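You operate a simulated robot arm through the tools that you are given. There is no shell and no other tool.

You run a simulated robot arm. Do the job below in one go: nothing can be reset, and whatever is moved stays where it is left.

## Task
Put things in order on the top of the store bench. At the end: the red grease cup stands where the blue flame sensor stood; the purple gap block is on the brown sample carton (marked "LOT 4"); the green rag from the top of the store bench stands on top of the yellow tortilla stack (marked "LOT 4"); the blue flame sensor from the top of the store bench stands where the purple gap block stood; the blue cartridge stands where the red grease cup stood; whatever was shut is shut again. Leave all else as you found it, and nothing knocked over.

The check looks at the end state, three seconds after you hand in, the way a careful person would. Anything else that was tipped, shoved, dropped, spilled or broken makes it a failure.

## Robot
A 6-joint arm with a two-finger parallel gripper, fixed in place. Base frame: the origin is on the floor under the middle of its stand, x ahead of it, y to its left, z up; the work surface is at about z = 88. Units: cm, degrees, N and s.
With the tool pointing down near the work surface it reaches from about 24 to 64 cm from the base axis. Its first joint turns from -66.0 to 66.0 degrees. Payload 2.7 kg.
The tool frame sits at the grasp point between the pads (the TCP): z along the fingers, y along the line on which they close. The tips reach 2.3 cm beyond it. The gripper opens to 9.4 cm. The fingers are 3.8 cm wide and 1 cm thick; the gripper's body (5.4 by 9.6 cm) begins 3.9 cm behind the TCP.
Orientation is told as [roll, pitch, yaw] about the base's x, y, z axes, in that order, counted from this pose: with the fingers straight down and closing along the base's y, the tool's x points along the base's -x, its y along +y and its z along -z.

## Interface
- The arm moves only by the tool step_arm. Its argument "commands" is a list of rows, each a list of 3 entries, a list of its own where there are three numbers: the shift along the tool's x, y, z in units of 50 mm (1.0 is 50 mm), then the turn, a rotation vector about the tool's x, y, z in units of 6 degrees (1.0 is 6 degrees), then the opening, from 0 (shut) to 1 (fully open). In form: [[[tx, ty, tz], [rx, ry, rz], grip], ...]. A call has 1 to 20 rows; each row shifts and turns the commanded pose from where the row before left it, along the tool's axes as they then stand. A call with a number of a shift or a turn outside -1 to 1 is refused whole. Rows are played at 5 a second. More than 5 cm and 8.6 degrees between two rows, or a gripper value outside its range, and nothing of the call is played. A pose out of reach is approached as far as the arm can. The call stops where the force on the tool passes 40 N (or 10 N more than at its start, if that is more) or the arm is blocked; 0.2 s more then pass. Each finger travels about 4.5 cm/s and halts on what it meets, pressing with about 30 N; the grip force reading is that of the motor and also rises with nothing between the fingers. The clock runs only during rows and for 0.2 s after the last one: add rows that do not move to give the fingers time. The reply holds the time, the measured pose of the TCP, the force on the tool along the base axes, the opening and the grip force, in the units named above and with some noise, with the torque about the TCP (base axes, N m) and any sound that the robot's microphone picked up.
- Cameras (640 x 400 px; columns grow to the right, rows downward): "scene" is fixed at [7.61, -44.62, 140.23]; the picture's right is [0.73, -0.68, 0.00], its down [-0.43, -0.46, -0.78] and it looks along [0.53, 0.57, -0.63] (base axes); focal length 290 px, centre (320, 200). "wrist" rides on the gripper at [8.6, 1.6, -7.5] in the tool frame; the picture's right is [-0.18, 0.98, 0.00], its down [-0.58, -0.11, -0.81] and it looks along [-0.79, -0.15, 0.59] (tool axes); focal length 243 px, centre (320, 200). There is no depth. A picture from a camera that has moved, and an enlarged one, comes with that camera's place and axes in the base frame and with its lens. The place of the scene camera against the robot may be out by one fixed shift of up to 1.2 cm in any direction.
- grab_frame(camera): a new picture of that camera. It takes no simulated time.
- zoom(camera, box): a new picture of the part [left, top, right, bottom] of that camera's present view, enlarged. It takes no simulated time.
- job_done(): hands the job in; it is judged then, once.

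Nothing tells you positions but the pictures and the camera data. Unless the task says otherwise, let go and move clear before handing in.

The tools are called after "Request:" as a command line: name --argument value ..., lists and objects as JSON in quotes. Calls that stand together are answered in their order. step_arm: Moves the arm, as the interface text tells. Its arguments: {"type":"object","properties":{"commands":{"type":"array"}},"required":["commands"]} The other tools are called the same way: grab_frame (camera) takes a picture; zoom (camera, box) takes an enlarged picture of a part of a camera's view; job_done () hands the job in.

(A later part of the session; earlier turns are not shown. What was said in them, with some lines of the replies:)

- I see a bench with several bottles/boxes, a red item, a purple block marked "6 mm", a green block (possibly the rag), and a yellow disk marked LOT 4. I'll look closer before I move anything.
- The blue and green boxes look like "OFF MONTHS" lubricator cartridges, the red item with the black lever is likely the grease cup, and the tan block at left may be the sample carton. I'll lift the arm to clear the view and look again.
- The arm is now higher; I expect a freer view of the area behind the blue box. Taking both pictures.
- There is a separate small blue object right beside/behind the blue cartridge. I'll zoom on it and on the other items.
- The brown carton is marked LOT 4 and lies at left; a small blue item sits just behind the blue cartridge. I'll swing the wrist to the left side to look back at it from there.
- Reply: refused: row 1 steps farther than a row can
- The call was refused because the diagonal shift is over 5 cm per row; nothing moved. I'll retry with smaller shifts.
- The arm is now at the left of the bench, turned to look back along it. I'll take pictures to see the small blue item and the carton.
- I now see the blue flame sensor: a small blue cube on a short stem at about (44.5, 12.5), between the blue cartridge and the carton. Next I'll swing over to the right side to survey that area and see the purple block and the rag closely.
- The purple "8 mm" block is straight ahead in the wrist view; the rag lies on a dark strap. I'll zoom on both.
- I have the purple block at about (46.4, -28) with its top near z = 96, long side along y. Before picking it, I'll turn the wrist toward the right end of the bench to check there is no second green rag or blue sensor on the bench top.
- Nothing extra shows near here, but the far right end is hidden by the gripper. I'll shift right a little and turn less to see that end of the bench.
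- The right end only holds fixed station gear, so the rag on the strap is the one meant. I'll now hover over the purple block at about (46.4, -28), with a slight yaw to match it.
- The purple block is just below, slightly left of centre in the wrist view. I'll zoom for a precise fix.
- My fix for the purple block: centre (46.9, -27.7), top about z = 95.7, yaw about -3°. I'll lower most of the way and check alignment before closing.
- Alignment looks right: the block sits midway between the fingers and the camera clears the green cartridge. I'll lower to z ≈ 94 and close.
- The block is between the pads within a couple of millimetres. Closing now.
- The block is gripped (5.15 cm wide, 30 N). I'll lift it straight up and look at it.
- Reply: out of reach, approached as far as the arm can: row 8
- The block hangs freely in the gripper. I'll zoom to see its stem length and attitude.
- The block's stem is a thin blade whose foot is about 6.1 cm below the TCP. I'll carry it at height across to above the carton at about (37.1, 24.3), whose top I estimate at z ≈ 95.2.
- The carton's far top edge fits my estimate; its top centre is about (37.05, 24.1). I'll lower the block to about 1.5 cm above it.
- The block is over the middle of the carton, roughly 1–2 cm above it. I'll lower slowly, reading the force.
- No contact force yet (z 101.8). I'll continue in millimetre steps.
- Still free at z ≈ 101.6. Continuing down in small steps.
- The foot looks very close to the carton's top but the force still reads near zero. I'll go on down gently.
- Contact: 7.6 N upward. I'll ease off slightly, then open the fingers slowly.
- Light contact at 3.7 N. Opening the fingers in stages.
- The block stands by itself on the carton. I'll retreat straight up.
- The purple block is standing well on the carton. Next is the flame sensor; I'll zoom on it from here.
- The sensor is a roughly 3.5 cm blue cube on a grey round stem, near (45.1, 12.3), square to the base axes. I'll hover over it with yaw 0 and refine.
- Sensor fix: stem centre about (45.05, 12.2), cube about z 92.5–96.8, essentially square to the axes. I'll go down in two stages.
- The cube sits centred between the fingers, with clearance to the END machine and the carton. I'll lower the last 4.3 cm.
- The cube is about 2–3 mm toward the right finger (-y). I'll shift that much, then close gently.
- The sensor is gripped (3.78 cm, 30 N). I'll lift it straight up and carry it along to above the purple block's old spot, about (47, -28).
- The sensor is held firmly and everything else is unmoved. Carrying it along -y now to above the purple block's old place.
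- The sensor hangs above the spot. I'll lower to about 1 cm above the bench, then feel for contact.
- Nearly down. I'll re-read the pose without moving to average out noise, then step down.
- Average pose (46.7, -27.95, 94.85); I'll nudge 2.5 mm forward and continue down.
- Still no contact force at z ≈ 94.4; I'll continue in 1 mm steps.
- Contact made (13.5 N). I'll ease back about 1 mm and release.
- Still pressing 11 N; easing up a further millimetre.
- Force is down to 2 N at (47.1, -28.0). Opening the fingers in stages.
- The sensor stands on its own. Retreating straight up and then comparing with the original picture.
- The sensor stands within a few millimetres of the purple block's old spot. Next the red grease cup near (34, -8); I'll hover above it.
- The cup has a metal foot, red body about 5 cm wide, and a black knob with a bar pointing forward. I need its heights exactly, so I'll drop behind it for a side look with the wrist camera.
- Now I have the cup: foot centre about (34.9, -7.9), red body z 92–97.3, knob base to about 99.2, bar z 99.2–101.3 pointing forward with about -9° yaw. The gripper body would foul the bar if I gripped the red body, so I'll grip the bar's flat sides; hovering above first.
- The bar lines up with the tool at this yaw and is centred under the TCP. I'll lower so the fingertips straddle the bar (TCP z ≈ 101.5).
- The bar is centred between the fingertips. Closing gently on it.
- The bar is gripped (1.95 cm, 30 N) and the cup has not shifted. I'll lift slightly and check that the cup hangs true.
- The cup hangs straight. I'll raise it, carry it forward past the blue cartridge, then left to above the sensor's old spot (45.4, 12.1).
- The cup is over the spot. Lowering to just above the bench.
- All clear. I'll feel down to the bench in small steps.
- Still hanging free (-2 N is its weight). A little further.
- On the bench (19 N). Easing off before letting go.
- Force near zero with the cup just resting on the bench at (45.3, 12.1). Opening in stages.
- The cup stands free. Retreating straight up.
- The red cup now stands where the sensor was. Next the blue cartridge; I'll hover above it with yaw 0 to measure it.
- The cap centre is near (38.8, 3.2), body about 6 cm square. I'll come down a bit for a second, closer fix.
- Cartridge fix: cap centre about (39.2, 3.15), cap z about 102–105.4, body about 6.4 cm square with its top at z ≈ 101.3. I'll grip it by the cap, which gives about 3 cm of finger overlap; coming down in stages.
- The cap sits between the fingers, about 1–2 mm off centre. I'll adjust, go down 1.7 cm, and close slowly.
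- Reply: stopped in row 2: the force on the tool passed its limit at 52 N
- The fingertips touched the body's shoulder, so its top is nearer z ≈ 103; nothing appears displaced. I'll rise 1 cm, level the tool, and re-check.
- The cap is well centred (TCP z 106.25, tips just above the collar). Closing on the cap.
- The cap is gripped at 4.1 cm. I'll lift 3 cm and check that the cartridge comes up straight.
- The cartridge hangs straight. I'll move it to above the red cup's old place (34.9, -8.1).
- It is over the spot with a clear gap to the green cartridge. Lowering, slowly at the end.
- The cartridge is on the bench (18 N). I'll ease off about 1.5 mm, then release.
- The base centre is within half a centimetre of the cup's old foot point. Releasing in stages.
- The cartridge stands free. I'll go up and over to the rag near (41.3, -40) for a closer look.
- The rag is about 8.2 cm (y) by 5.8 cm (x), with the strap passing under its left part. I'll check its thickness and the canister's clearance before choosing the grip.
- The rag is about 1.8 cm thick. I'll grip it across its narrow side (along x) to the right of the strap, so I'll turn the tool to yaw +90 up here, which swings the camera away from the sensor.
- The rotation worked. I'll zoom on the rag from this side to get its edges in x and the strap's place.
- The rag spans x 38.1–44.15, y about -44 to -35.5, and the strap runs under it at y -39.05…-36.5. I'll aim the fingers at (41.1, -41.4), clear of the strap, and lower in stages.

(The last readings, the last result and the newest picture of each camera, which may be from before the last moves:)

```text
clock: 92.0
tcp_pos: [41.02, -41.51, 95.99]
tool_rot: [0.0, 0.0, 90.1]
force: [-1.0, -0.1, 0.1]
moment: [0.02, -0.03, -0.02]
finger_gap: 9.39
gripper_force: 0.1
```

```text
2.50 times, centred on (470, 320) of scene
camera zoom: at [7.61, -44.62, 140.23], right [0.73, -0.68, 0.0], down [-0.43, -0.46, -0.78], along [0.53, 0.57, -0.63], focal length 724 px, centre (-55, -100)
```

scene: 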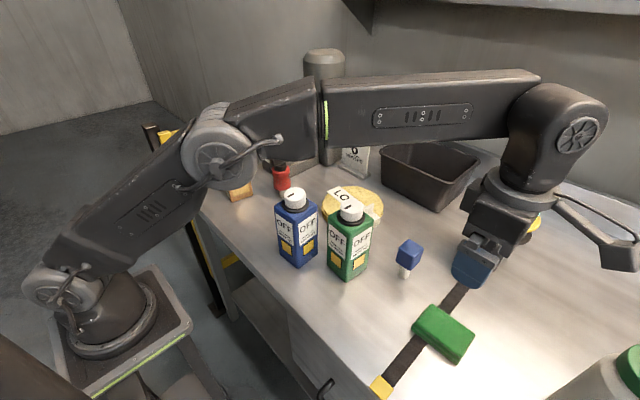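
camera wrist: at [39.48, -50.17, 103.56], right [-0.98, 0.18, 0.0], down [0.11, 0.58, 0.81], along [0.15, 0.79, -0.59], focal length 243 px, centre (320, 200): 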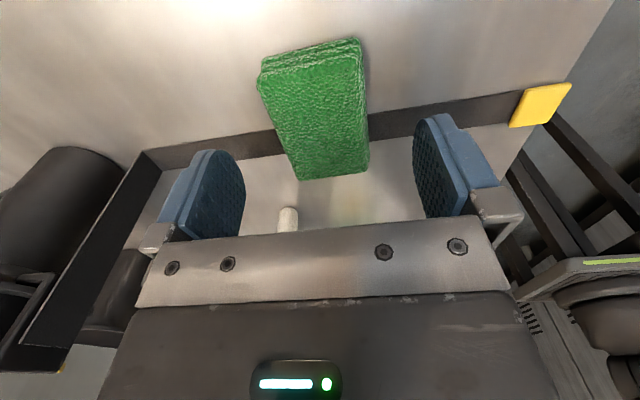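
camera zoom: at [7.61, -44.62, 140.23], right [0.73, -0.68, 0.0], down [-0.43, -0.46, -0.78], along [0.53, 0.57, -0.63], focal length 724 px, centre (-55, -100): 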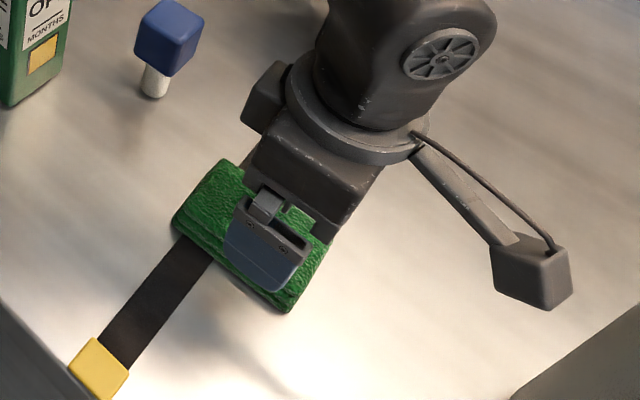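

The rag lies centred between the open fingers (x centre about 41.15). Lowering to TCP z ≈ 91.1.

Request:
step_arm --commands '[[[0, -0.02, 0.4], [0, 0, 0], 1], [[0, 0, 0.3], [0, 0, 0], 1], [[0, 0, 0.2], [0, 0, 0], 1], [[0, 0, 0.08], [0, 0, 0], 1], [[0, 0, 0], [0, 0, 0], 1]]'

Request:
grab_frame --camera "wrist"

Request:
zoom --camera "scene" --box '[400, 280, 500, 380]'

```text
clock: 93.2
tcp_pos: [41.15, -41.47, 91.2]
tool_rot: [0.0, 0.1, 90.1]
force: [0.1, 0.0, -0.4]
moment: [0.0, 0.04, -0.01]
finger_gap: 9.42
gripper_force: 0.1
```

```text
taken
camera wrist: at [39.68, -50.09, 98.68], right [-0.98, 0.18, 0.0], down [0.11, 0.58, 0.81], along [0.15, 0.79, -0.59], focal length 243 px, centre (320, 200)
```

wrist: 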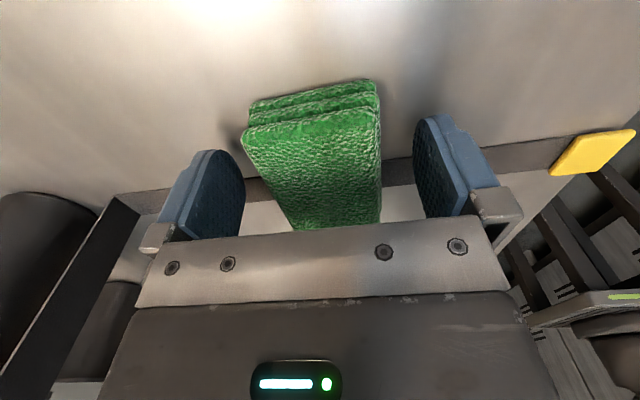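

```text
4.00 times, centred on (450, 330) of scene
camera zoom: at [7.61, -44.62, 140.23], right [0.73, -0.68, 0.0], down [-0.43, -0.46, -0.78], along [0.53, 0.57, -0.63], focal length 1159 px, centre (-200, -320)
```

zoom: 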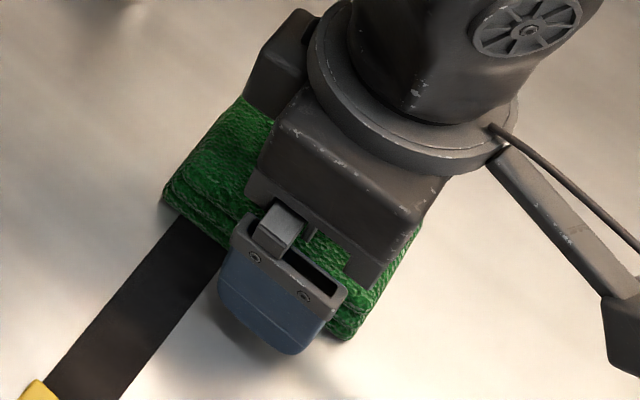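

The fingers straddle the rag beside the strap. I'll go 3 mm lower and close slowly.

Request:
step_arm --commands '[[[0, 0, 0.06], [0, 0, 0], 1], [[0, 0, 0], [0, 0, 0], 0.9], [[0, 0, 0], [0, 0, 0], 0.8], [[0, 0, 0], [0, 0, 0], 0.7], [[0, 0, 0], [0, 0, 0], 0.6], [[0, 0, 0], [0, 0, 0], 0.4], [[0, 0, 0], [0, 0, 0], 0.2], [[0, 0, 0], [0, 0, 0], 0.0], [[0, 0, 0], [0, 0, 0], 0.0], [[0, 0, 0], [0, 0, 0], 0.0]]'

Request:
grab_frame --camera "wrist"

Request:
zoom --camera "scene" --box '[400, 280, 500, 380]'

```text
clock: 95.4
tcp_pos: [41.21, -41.43, 90.99]
tool_rot: [-0.1, 0.1, 90.1]
force: [0.2, -1.3, 0.6]
moment: [-0.02, 0.03, -0.04]
finger_gap: 5.94
gripper_force: 29.4
```

```text
taken
camera wrist: at [39.72, -50.09, 98.39], right [-0.98, 0.18, 0.0], down [0.11, 0.58, 0.81], along [0.15, 0.79, -0.59], focal length 243 px, centre (320, 200)
```

wrist: 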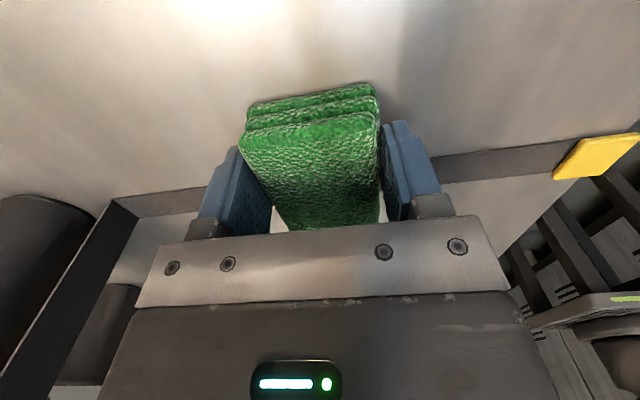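

```text
4.00 times, centred on (450, 330) of scene
camera zoom: at [7.61, -44.62, 140.23], right [0.73, -0.68, 0.0], down [-0.43, -0.46, -0.78], along [0.53, 0.57, -0.63], focal length 1159 px, centre (-200, -320)
```

zoom: 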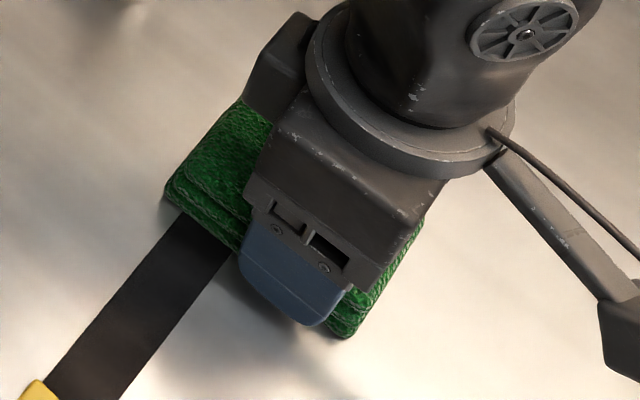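

Gripped at 5.94 cm. Lifting straight up, slowly first.

Request:
step_arm --commands '[[[0, 0, -0.1], [0, 0, 0], 0], [[0, 0, -0.2], [0, 0, 0], 0], [[0, 0, -0.4], [0, 0, 0], 0], [[0, 0, -0.4], [0, 0, 0], 0], [[0, 0, 0], [0, 0, 0], 0]]'

Request:
grab_frame --camera "wrist"

Request:
zoom --camera "scene" --box '[380, 240, 560, 400]'

```text
clock: 96.6
tcp_pos: [41.27, -41.4, 96.45]
tool_rot: [0.0, 0.0, 90.0]
force: [-0.1, -0.6, -0.8]
moment: [0.0, 0.01, 0.01]
finger_gap: 5.92
gripper_force: 29.9
```

```text
taken
camera wrist: at [39.81, -50.06, 103.84], right [-0.98, 0.18, 0.0], down [0.11, 0.58, 0.81], along [0.15, 0.79, -0.59], focal length 243 px, centre (320, 200)
```

wrist: 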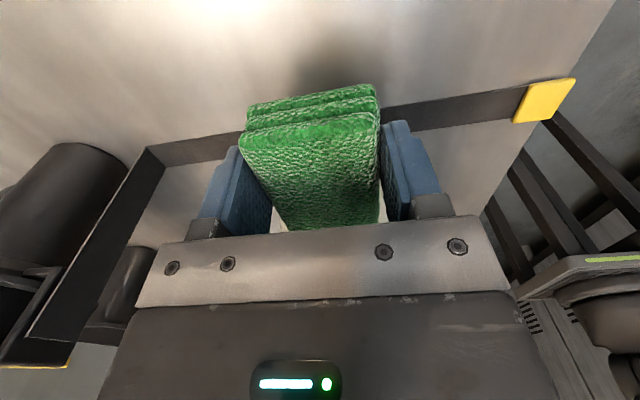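

```text
2.50 times, centred on (470, 320) of scene
camera zoom: at [7.61, -44.62, 140.23], right [0.73, -0.68, 0.0], down [-0.43, -0.46, -0.78], along [0.53, 0.57, -0.63], focal length 724 px, centre (-55, -100)
```

zoom: 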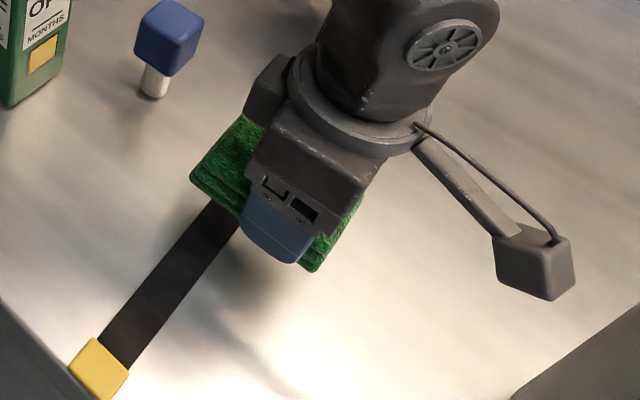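

The rag came up cleanly and the strap stayed put. The tortilla stack is about 15 cm across, centred near (54.4, -5.5), with an upright label tab at y ≈ -11.3; I'll set the rag centre at about (54.4, -4.9), clear of the tab. Lifting and carrying it there.

Request:
step_arm --commands '[[[0, 0, -0.77], [0, 0, 0], 0], [[0, 0, -0.77], [0, 0, 0], 0], [[0, 0, -0.77], [0, 0, 0], 0], [[-0.8725, -0.3275, 0], [0, 0, 0], 0], [[-0.8725, -0.3275, 0], [0, 0, 0], 0], [[-0.8725, -0.3275, 0], [0, 0, 0], 0], [[-0.8725, -0.3275, 0], [0, 0, 0], 0], [[-0.8725, -0.3275, 0], [0, 0, 0], 0], [[-0.8725, -0.3275, 0], [0, 0, 0], 0], [[-0.8725, -0.3275, 0], [0, 0, 0], 0], [[-0.8725, -0.3275, 0], [0, 0, 0], 0], [[0, 0, 0], [0, 0, 0], 0]]'

Request:
grab_frame --camera "wrist"

Request:
grab_frame --camera "scene"

```text
clock: 99.2
tcp_pos: [54.36, -6.49, 108.04]
tool_rot: [0.0, 0.1, 89.9]
force: [-0.5, -0.1, 0.5]
moment: [-0.01, 0.02, -0.02]
finger_gap: 5.94
gripper_force: 30.1
```

```text
taken
camera wrist: at [52.85, -15.03, 115.48], right [-0.98, 0.18, 0.0], down [0.11, 0.58, 0.81], along [0.15, 0.79, -0.59], focal length 243 px, centre (320, 200)
```

wrist: 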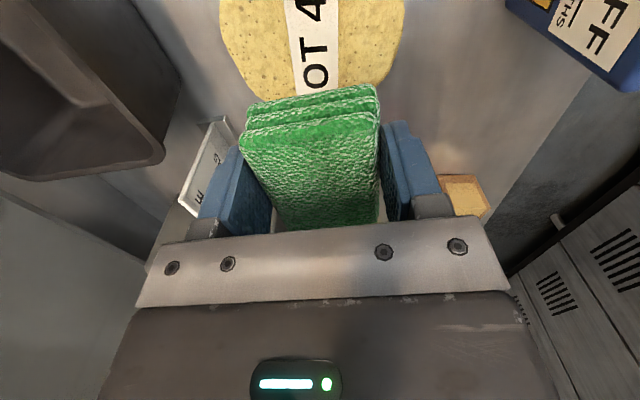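

```text
taken
```

scene: 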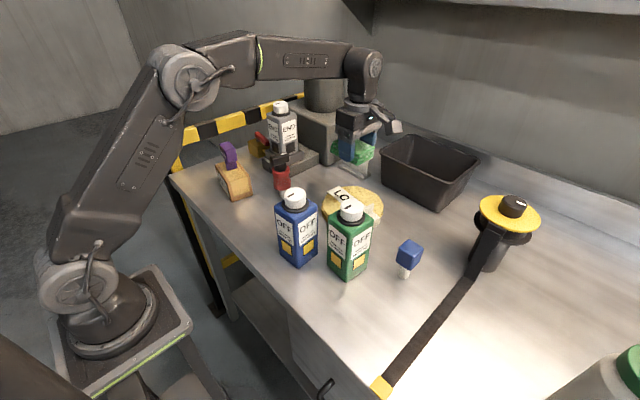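

The rag is above the stack; I measure the stack centre x at about 55.1, so I'll shift 5 mm and go down to about 2 cm above it.

Request:
step_arm --commands '[[[0, -0.1, 0.7], [0, 0, 0], 0], [[0, 0, 0.8], [0, 0, 0], 0], [[0, 0, 0.8], [0, 0, 0], 0], [[0, 0, 0], [0, 0, 0], 0]]'

Request:
grab_frame --camera "wrist"

Request:
zoom --camera "scene" --box '[300, 100, 420, 250]'

```text
clock: 100.2
tcp_pos: [54.86, -6.75, 96.34]
tool_rot: [0.0, 0.0, 90.0]
force: [0.0, 0.0, -0.9]
moment: [-0.02, -0.02, 0.03]
finger_gap: 5.95
gripper_force: 29.7
```

```text
taken
camera wrist: at [53.37, -15.28, 103.85], right [-0.98, 0.18, 0.0], down [0.11, 0.58, 0.81], along [0.15, 0.79, -0.59], focal length 243 px, centre (320, 200)
```

wrist: 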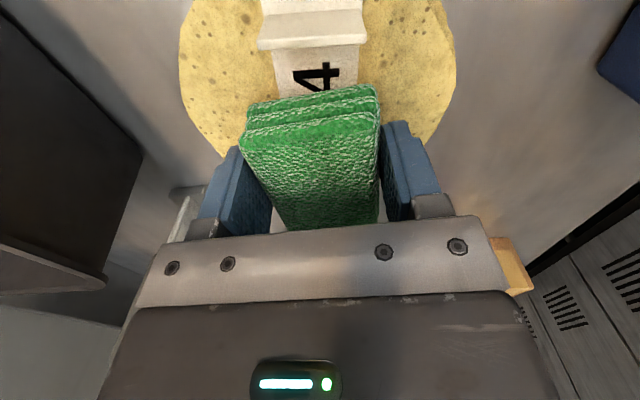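

```text
2.67 times, centred on (360, 175) of scene
camera zoom: at [7.61, -44.62, 140.23], right [0.73, -0.68, 0.0], down [-0.43, -0.46, -0.78], along [0.53, 0.57, -0.63], focal length 772 px, centre (213, 267)
```

zoom: 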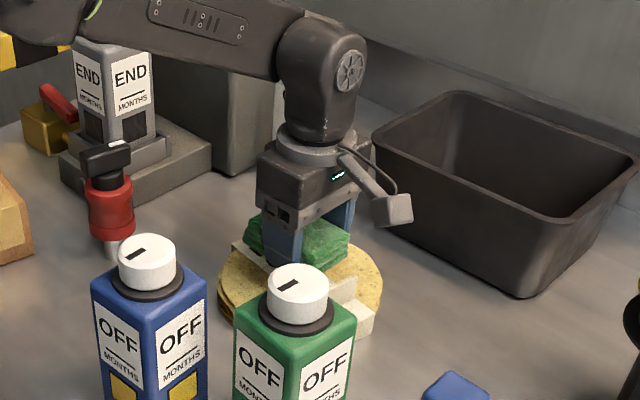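

The tab is about 2 cm clear of the rag's end. Lowering in small steps with force checks.

Request:
step_arm --commands '[[[-0.05, 0, 0.1], [0, 0, 0], 0], [[0, 0, 0.08], [0, 0, 0], 0], [[0, 0, 0], [0, 0, 0], 0]]'

Request:
step_arm --commands '[[[0, 0, 0.06], [0, 0, 0], 0], [[0, 0, 0], [0, 0, 0], 0]]'

Request:
step_arm --commands '[[[0, 0, 0.05], [0, 0, 0], 0], [[0, 0, 0], [0, 0, 0], 0]]'

```text
clock: 101.0
tcp_pos: [54.84, -6.34, 95.58]
tool_rot: [0.0, 0.1, 90.0]
force: [-0.1, 0.3, -0.7]
moment: [0.01, 0.02, -0.02]
finger_gap: 5.9
gripper_force: 30.4
```

```text
clock: 101.6
tcp_pos: [54.78, -6.37, 95.22]
tool_rot: [0.0, 0.0, 90.0]
force: [-0.9, 0.9, -0.7]
moment: [-0.02, -0.02, -0.02]
finger_gap: 5.92
gripper_force: 29.9
```

```text
clock: 102.2
tcp_pos: [54.77, -6.27, 94.94]
tool_rot: [0.0, 0.0, 90.2]
force: [-0.1, 1.2, 0.1]
moment: [-0.04, 0.0, -0.01]
finger_gap: 5.95
gripper_force: 29.9
```

Request:
step_arm --commands '[[[0, 0, 0.04], [0, 0, 0], 0], [[0, 0, 0], [0, 0, 0], 0]]'

Request:
step_arm --commands '[[[0, 0, 0.04], [0, 0, 0], 0], [[0, 0, 0], [0, 0, 0], 0]]'

Request:
step_arm --commands '[[[0, 0, 0.03], [0, 0, 0], 0], [[0, 0, 0], [0, 0, 0], 0]]'

```text
clock: 102.8
tcp_pos: [54.65, -6.41, 94.74]
tool_rot: [-0.1, 0.1, 90.1]
force: [-0.2, 0.3, -0.4]
moment: [-0.01, 0.03, -0.03]
finger_gap: 5.93
gripper_force: 30.2
```

```text
clock: 103.4
tcp_pos: [54.82, -6.45, 94.54]
tool_rot: [0.0, 0.0, 90.1]
force: [-0.3, 0.7, -0.8]
moment: [-0.03, -0.01, 0.02]
finger_gap: 5.92
gripper_force: 29.7
```

```text
clock: 104.0
tcp_pos: [54.87, -6.34, 94.46]
tool_rot: [0.1, 0.1, 90.1]
force: [0.1, -0.2, -0.4]
moment: [-0.01, 0.03, 0.02]
finger_gap: 5.9
gripper_force: 29.9
```

No contact yet at z ≈ 94.4. Going on in small steps.

Request:
step_arm --commands '[[[0, 0, 0.03], [0, 0, 0], 0], [[0, 0, 0], [0, 0, 0], 0]]'

Request:
step_arm --commands '[[[0, 0, 0.03], [0, 0, 0], 0], [[0, 0, 0], [0, 0, 0], 0]]'

Request:
zoom --camera "scene" --box '[320, 150, 400, 230]'

```text
clock: 104.6
tcp_pos: [54.89, -6.41, 94.17]
tool_rot: [0.1, 0.1, 90.0]
force: [0.2, 0.2, -0.7]
moment: [-0.05, 0.01, -0.01]
finger_gap: 5.94
gripper_force: 30.1
```

```text
clock: 105.2
tcp_pos: [54.84, -6.27, 94.0]
tool_rot: [-0.1, 0.1, 90.1]
force: [-0.5, 0.3, -0.4]
moment: [-0.02, -0.02, 0.02]
finger_gap: 5.94
gripper_force: 29.8
```

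```text
5.00 times, centred on (360, 190) of scene
camera zoom: at [7.61, -44.62, 140.23], right [0.73, -0.68, 0.0], down [-0.43, -0.46, -0.78], along [0.53, 0.57, -0.63], focal length 1448 px, centre (120, 250)
```

zoom: 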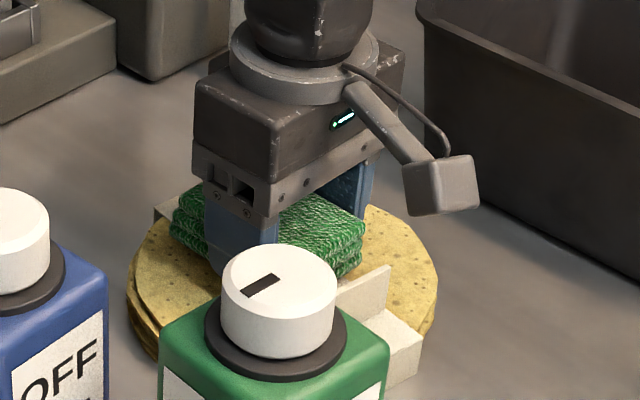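

Close to the stack, still free. Continuing.

Request:
step_arm --commands '[[[0, 0, 0.03], [0, 0, 0], 0], [[0, 0, 0], [0, 0, 0], 0]]'

Request:
step_arm --commands '[[[0, 0, 0.03], [0, 0, 0], 0], [[0, 0, 0], [0, 0, 0], 0]]'

Request:
step_arm --commands '[[[0, 0, 0.03], [0, 0, 0], 0], [[0, 0, 0], [0, 0, 0], 0]]'

```text
clock: 105.8
tcp_pos: [54.94, -6.29, 93.96]
tool_rot: [0.1, 0.1, 90.1]
force: [0.8, -0.1, -0.6]
moment: [-0.02, 0.01, 0.02]
finger_gap: 5.89
gripper_force: 29.6
```

```text
clock: 106.4
tcp_pos: [54.94, -6.22, 93.77]
tool_rot: [0.1, 0.1, 90.2]
force: [0.6, -0.2, -0.3]
moment: [-0.02, 0.03, 0.03]
finger_gap: 5.92
gripper_force: 30.0
```

```text
clock: 107.0
tcp_pos: [54.78, -6.31, 93.68]
tool_rot: [0.1, 0.2, 90.0]
force: [-0.4, 0.2, -0.7]
moment: [-0.01, 0.0, 0.0]
finger_gap: 5.91
gripper_force: 29.9
```

Still no contact. Continuing down in 1.5 mm steps.

Request:
step_arm --commands '[[[0, 0, 0.03], [0, 0, 0], 0], [[0, 0, 0], [0, 0, 0], 0]]'

Request:
step_arm --commands '[[[0, 0, 0.03], [0, 0, 0], 0], [[0, 0, 0], [0, 0, 0], 0]]'

Request:
zoom --camera "wrist" --box '[180, 0, 460, 180]'

```text
clock: 107.6
tcp_pos: [54.8, -6.39, 93.5]
tool_rot: [0.0, 0.1, 90.2]
force: [0.5, 0.1, -1.0]
moment: [-0.02, 0.0, -0.01]
finger_gap: 5.91
gripper_force: 30.4
```

```text
clock: 108.2
tcp_pos: [54.92, -6.28, 93.34]
tool_rot: [0.0, 0.2, 90.1]
force: [0.7, 0.4, -0.1]
moment: [0.02, -0.02, 0.02]
finger_gap: 5.9
gripper_force: 29.8
```

```text
2.22 times, centred on (320, 90) of wrist
camera zoom: at [53.42, -14.88, 100.81], right [-0.98, 0.18, 0.0], down [0.11, 0.58, 0.81], along [0.15, 0.79, -0.59], focal length 539 px, centre (320, 444)
```

zoom: 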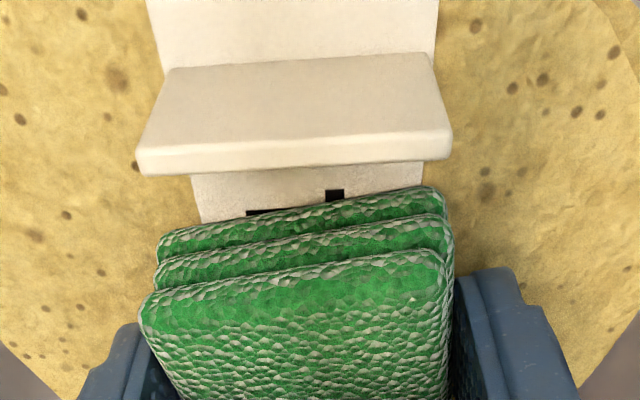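

The rag's underside is just above the label; continuing.

Request:
step_arm --commands '[[[0, 0, 0.03], [0, 0, 0], 0], [[0, 0, 0], [0, 0, 0], 0]]'

Request:
step_arm --commands '[[[0, 0, 0.03], [0, 0, 0], 0], [[0, 0, 0], [0, 0, 0], 0]]'

Request:
step_arm --commands '[[[0, 0, 0.03], [0, 0, 0], 0], [[0, 0, 0], [0, 0, 0], 0]]'

```text
clock: 108.8
tcp_pos: [54.82, -6.3, 93.4]
tool_rot: [-0.1, 0.2, 90.2]
force: [-1.5, 2.7, 6.7]
moment: [0.2, 0.14, 0.01]
finger_gap: 5.92
gripper_force: 30.1
```

```text
clock: 109.4
tcp_pos: [54.86, -6.27, 93.37]
tool_rot: [-0.2, 0.1, 90.1]
force: [-5.9, 1.7, 24.0]
moment: [0.41, 0.51, 0.08]
finger_gap: 5.9
gripper_force: 29.6
```

```text
clock: 110.0
tcp_pos: [54.91, -6.38, 93.3]
tool_rot: [-0.5, 0.3, 90.1]
force: [-4.4, 1.2, 34.4]
moment: [0.18, 0.42, 0.09]
finger_gap: 5.91
gripper_force: 30.0
```

Contact, and now pressing 34 N; I'll back off about 3 mm before letting go.

Request:
step_arm --commands '[[[0, 0, -0.03], [0, 0, 0], 0], [[0, 0, -0.03], [0, 0, 0], 0], [[0, 0, 0], [0, 0, 0], 0]]'

```text
clock: 110.8
tcp_pos: [54.85, -6.26, 93.35]
tool_rot: [0.0, 0.1, 90.1]
force: [8.4, -0.5, 13.9]
moment: [-0.12, -0.5, 0.02]
finger_gap: 5.93
gripper_force: 30.0
```

Request:
step_arm --commands '[[[0, 0, -0.025], [0, 0, 0], 0], [[0, 0, 0], [0, 0, 0], 0]]'

```text
clock: 111.4
tcp_pos: [54.81, -6.3, 93.31]
tool_rot: [0.1, 0.1, 90.2]
force: [3.4, 0.6, 9.6]
moment: [-0.09, -0.36, 0.07]
finger_gap: 5.93
gripper_force: 30.0
```

Request:
step_arm --commands '[[[0, 0, -0.02], [0, 0, 0], 0], [[0, 0, 0], [0, 0, 0], 0]]'

```text
clock: 112.0
tcp_pos: [54.66, -6.25, 93.42]
tool_rot: [0.2, 0.1, 90.0]
force: [0.7, -1.2, 2.6]
moment: [-0.13, -0.12, -0.01]
finger_gap: 5.92
gripper_force: 30.0
```

Down to about 2.6 N. Opening the fingers in stages.

Request:
step_arm --commands '[[[0, 0, 0], [0, 0, 0], 0.65], [[0, 0, 0], [0, 0, 0], 0.7], [[0, 0, 0], [0, 0, 0], 0.76], [[0, 0, 0], [0, 0, 0], 0.84], [[0, 0, 0], [0, 0, 0], 0.9], [[0, 0, 0], [0, 0, 0], 0.9]]'

Request:
grab_frame --camera "wrist"

Request:
zoom --camera "scene" --box '[320, 150, 400, 230]'

```text
clock: 113.4
tcp_pos: [54.84, -6.3, 93.45]
tool_rot: [0.1, 0.1, 90.1]
force: [-0.6, 0.8, 0.2]
moment: [-0.04, 0.0, 0.01]
finger_gap: 8.49
gripper_force: 0.1
```

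```text
taken
camera wrist: at [53.4, -14.9, 100.86], right [-0.98, 0.18, 0.0], down [0.11, 0.58, 0.81], along [0.15, 0.79, -0.59], focal length 243 px, centre (320, 200)
```

wrist: 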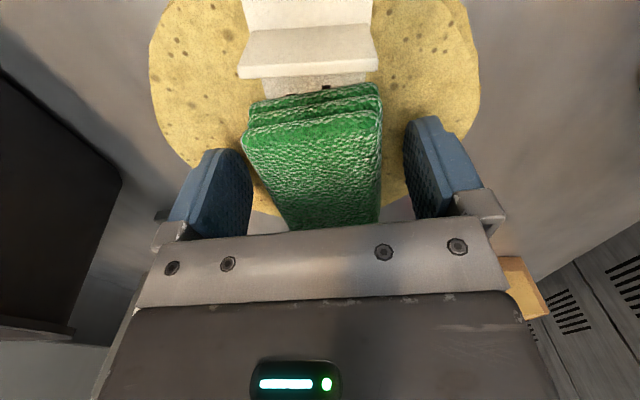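

```text
5.00 times, centred on (360, 190) of scene
camera zoom: at [7.61, -44.62, 140.23], right [0.73, -0.68, 0.0], down [-0.43, -0.46, -0.78], along [0.53, 0.57, -0.63], focal length 1448 px, centre (120, 250)
```

zoom: 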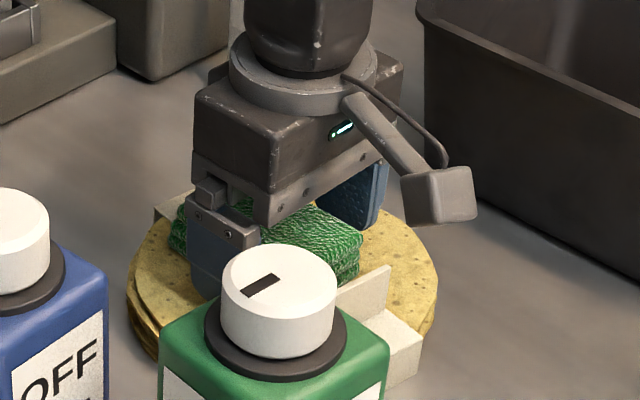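

The rag rests on the stack. Retreating straight up.

Request:
step_arm --commands '[[[0, 0, -0.2], [0, 0, 0], 0.92], [[0, 0, -0.4], [0, 0, 0], 0.95], [[0, 0, -0.8], [0, 0, 0], 1], [[0, 0, -0.8], [0, 0, 0], 1], [[0, 0, -0.8], [0, 0, 0], 1], [[0, 0, 0], [0, 0, 0], 1]]'

Request:
grab_frame --camera "wrist"

Request:
grab_frame --camera "scene"

Request:
zoom --camera "scene" --box '[300, 150, 420, 250]'

```text
clock: 114.8
tcp_pos: [54.91, -6.25, 108.64]
tool_rot: [0.0, 0.0, 90.2]
force: [-1.0, 0.3, -0.8]
moment: [0.01, -0.02, -0.01]
finger_gap: 9.41
gripper_force: 0.0
```

```text
taken
camera wrist: at [53.49, -14.81, 116.09], right [-0.98, 0.18, 0.0], down [0.11, 0.58, 0.81], along [0.15, 0.79, -0.59], focal length 243 px, centre (320, 200)
```

wrist: 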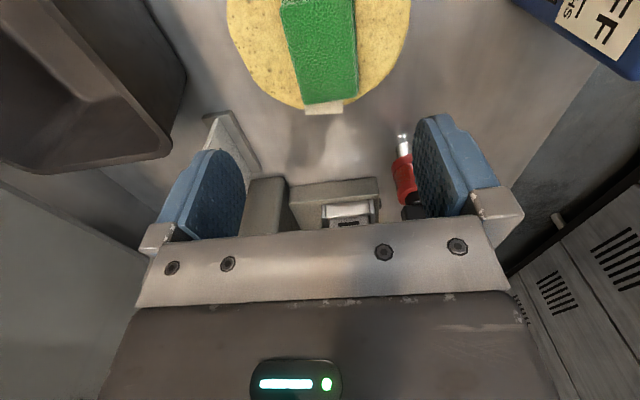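

```text
taken
```

scene: 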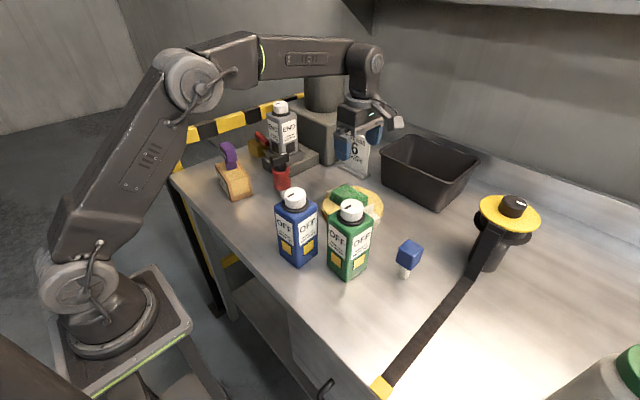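

```text
4.00 times, centred on (360, 200) of scene
camera zoom: at [7.61, -44.62, 140.23], right [0.73, -0.68, 0.0], down [-0.43, -0.46, -0.78], along [0.53, 0.57, -0.63], focal length 1159 px, centre (160, 200)
```

zoom: 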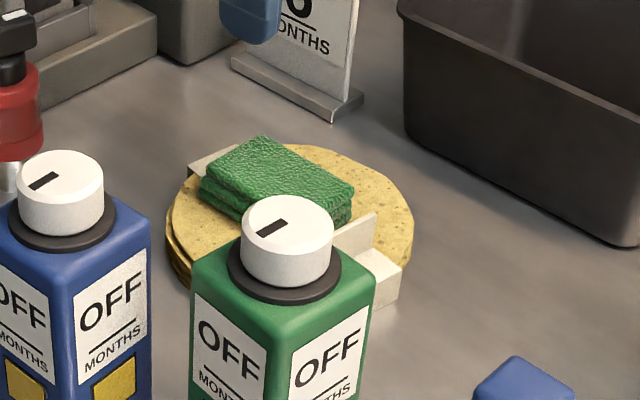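

The rag lies on the stack and nothing else looks disturbed. I'll back the arm away to near its start pose and then check everything.

Request:
step_arm --commands '[[[0, 0, -0.8], [0, 0, 0], 1], [[0, 0, -0.8], [0, 0, 0], 1], [[0, 0, -0.6], [0, 0, 0], 1], [[0.2, 0.88, 0], [0, 0, 0], 1], [[0.2, 0.88, 0], [0, 0, 0], 1], [[0.2, 0.88, 0], [0, 0, 0], 1], [[0.2, 0.88, -0.2], [0, 0, 0], 1], [[0.2, 0.88, -0.2], [0, 0, 0], 1], [[0, 0, -0.4], [0, 0, 0], 1], [[0, 0, 0], [0, 0, 0], 1]]'

Request:
step_arm --commands '[[[0, 0, 0], [0, 0, 1], 1], [[0, 0, 0], [0, 0, 1], 1], [[0, 0, 0], [0, 0, 1], 1], [[0, 0, 0], [0, 0, 1], 1], [[0, 0, 0], [0, 0, 1], 1], [[0, 0, 0], [0, 0, 1], 1], [[0, 0, 0], [0, 0, 1], 1], [[0, 0, 0], [0, 0, 1], 1], [[0, 0, 0], [0, 0, 1], 1], [[0, 0, 0], [0, 0, 1], 1], [[0, 0, 0], [0, 0, 1], 1], [[0, 0, 0], [0, 0, 1], 1], [[0, 0, 0], [0, 0, 1], 1], [[0, 0, 0], [0, 0, 1], 1], [[0, 0, 0], [0, 0, 1], 1], [[0, 0, 0], [0, 0, 0], 1]]'

Request:
grab_frame --camera "scene"

Request:
grab_frame --camera "wrist"

Request:
zoom --camera "scene" --box '[200, 100, 420, 300]'

Request:
zoom --camera "scene" --box '[360, 180, 640, 400]'

```text
clock: 117.0
tcp_pos: [32.84, -11.31, 123.49]
tool_rot: [0.0, 0.0, 90.0]
force: [0.7, 0.6, 1.8]
moment: [0.0, 0.0, 0.03]
finger_gap: 9.41
gripper_force: 0.0
```

```text
clock: 120.4
tcp_pos: [32.76, -11.33, 123.41]
tool_rot: [-0.1, 0.0, 0.0]
force: [-0.8, -0.5, -0.5]
moment: [0.03, -0.01, 0.01]
finger_gap: 9.39
gripper_force: 0.0
```

```text
taken
```

scene: 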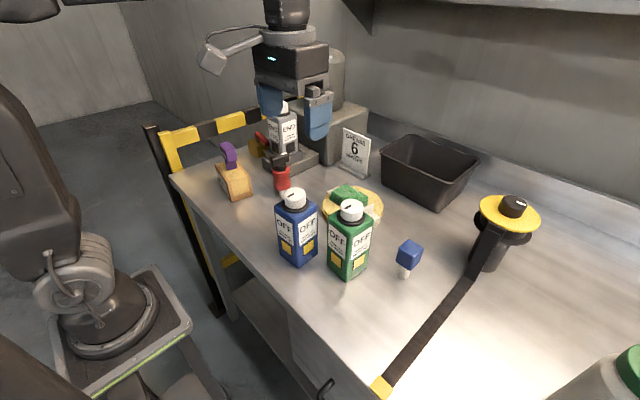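

```text
taken
camera wrist: at [24.32, -9.63, 130.85], right [0.18, 0.98, 0.0], down [0.58, -0.11, 0.81], along [0.79, -0.15, -0.59], focal length 243 px, centre (320, 200)
```

wrist: 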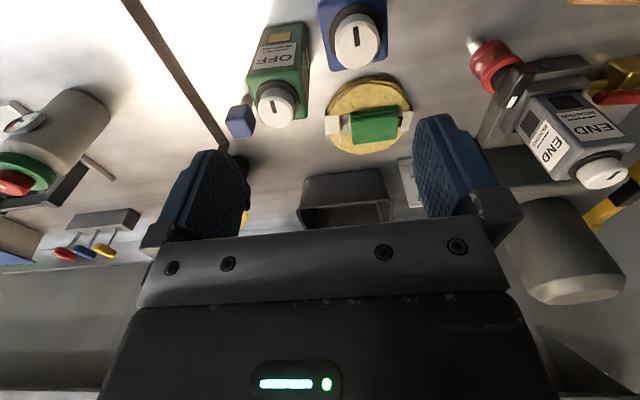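

```text
2.00 times, centred on (310, 200) of scene
camera zoom: at [7.61, -44.62, 140.23], right [0.73, -0.68, 0.0], down [-0.43, -0.46, -0.78], along [0.53, 0.57, -0.63], focal length 579 px, centre (340, 200)
```

zoom: 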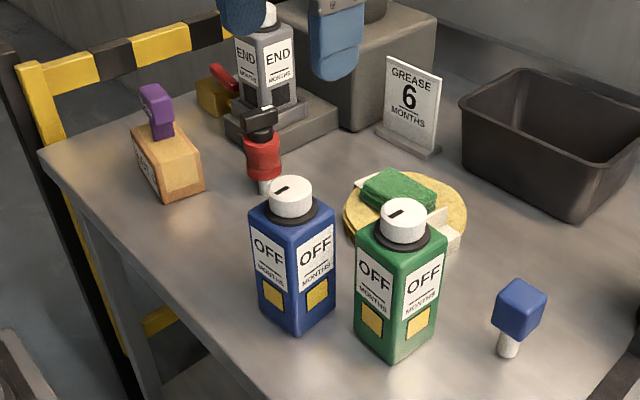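

```text
1.82 times, centred on (500, 290) of scene
camera zoom: at [7.61, -44.62, 140.23], right [0.73, -0.68, 0.0], down [-0.43, -0.46, -0.78], along [0.53, 0.57, -0.63], focal length 527 px, centre (-7, 36)
```

zoom: 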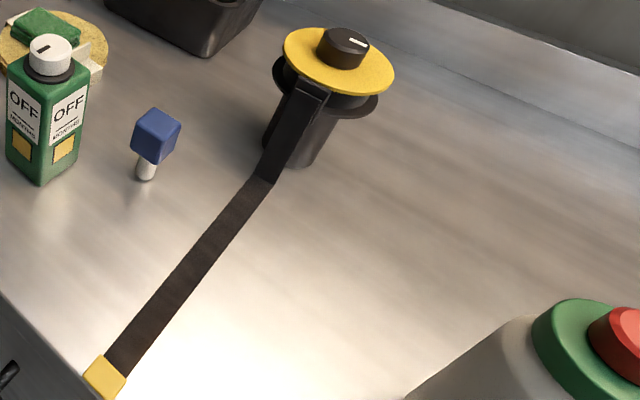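

Everything matches the goal. The red cup stands at the sensor's old spot and the sensor at the purple block's. The blue cartridge is at the cup's old spot, the purple block is upright on the LOT 4 carton, and the rag is on the LOT 4 tortilla stack. The green cartridge, strap, stack and carton are where they were, and I opened nothing. The gripper is empty and clear, so I'm handing in.

Request:
job_done

```text
The job is handed in.
```

I've handed the job in with all five items placed, nothing knocked over, and the gripper empty and clear. I saw no result from the check.

| Item | Where it ended up |
|---|---|
| Red grease cup | Where the blue flame sensor stood, at about (45.4, 12.1) |
| Purple gap block | Upright on top of the brown carton marked "LOT 4" |
| Green rag | On top of the yellow tortilla stack marked "LOT 4", about 2 cm clear of the label's upright tab |
| Blue flame sensor | Where the purple gap block stood, about 0.4 cm off by the scene camera |
| Blue cartridge | Where the red grease cup stood, about 0.5 cm off by the scene camera |

- **Force stop:** while I was lowering the gripper onto the blue cartridge, a fingertip pressed its top and the arm stopped at 52 N. The cartridge did not visibly move, and I then picked it up by its cap.
- **Pressure on the stack:** setting the rag down pressed the tortilla stack with about 34 N for a moment before I eased off.
- **Everything else:** in the last pictures the green cartridge, the carton, the stack and the strap the rag had lain on were all where they started. I opened nothing, so there was nothing to shut again.
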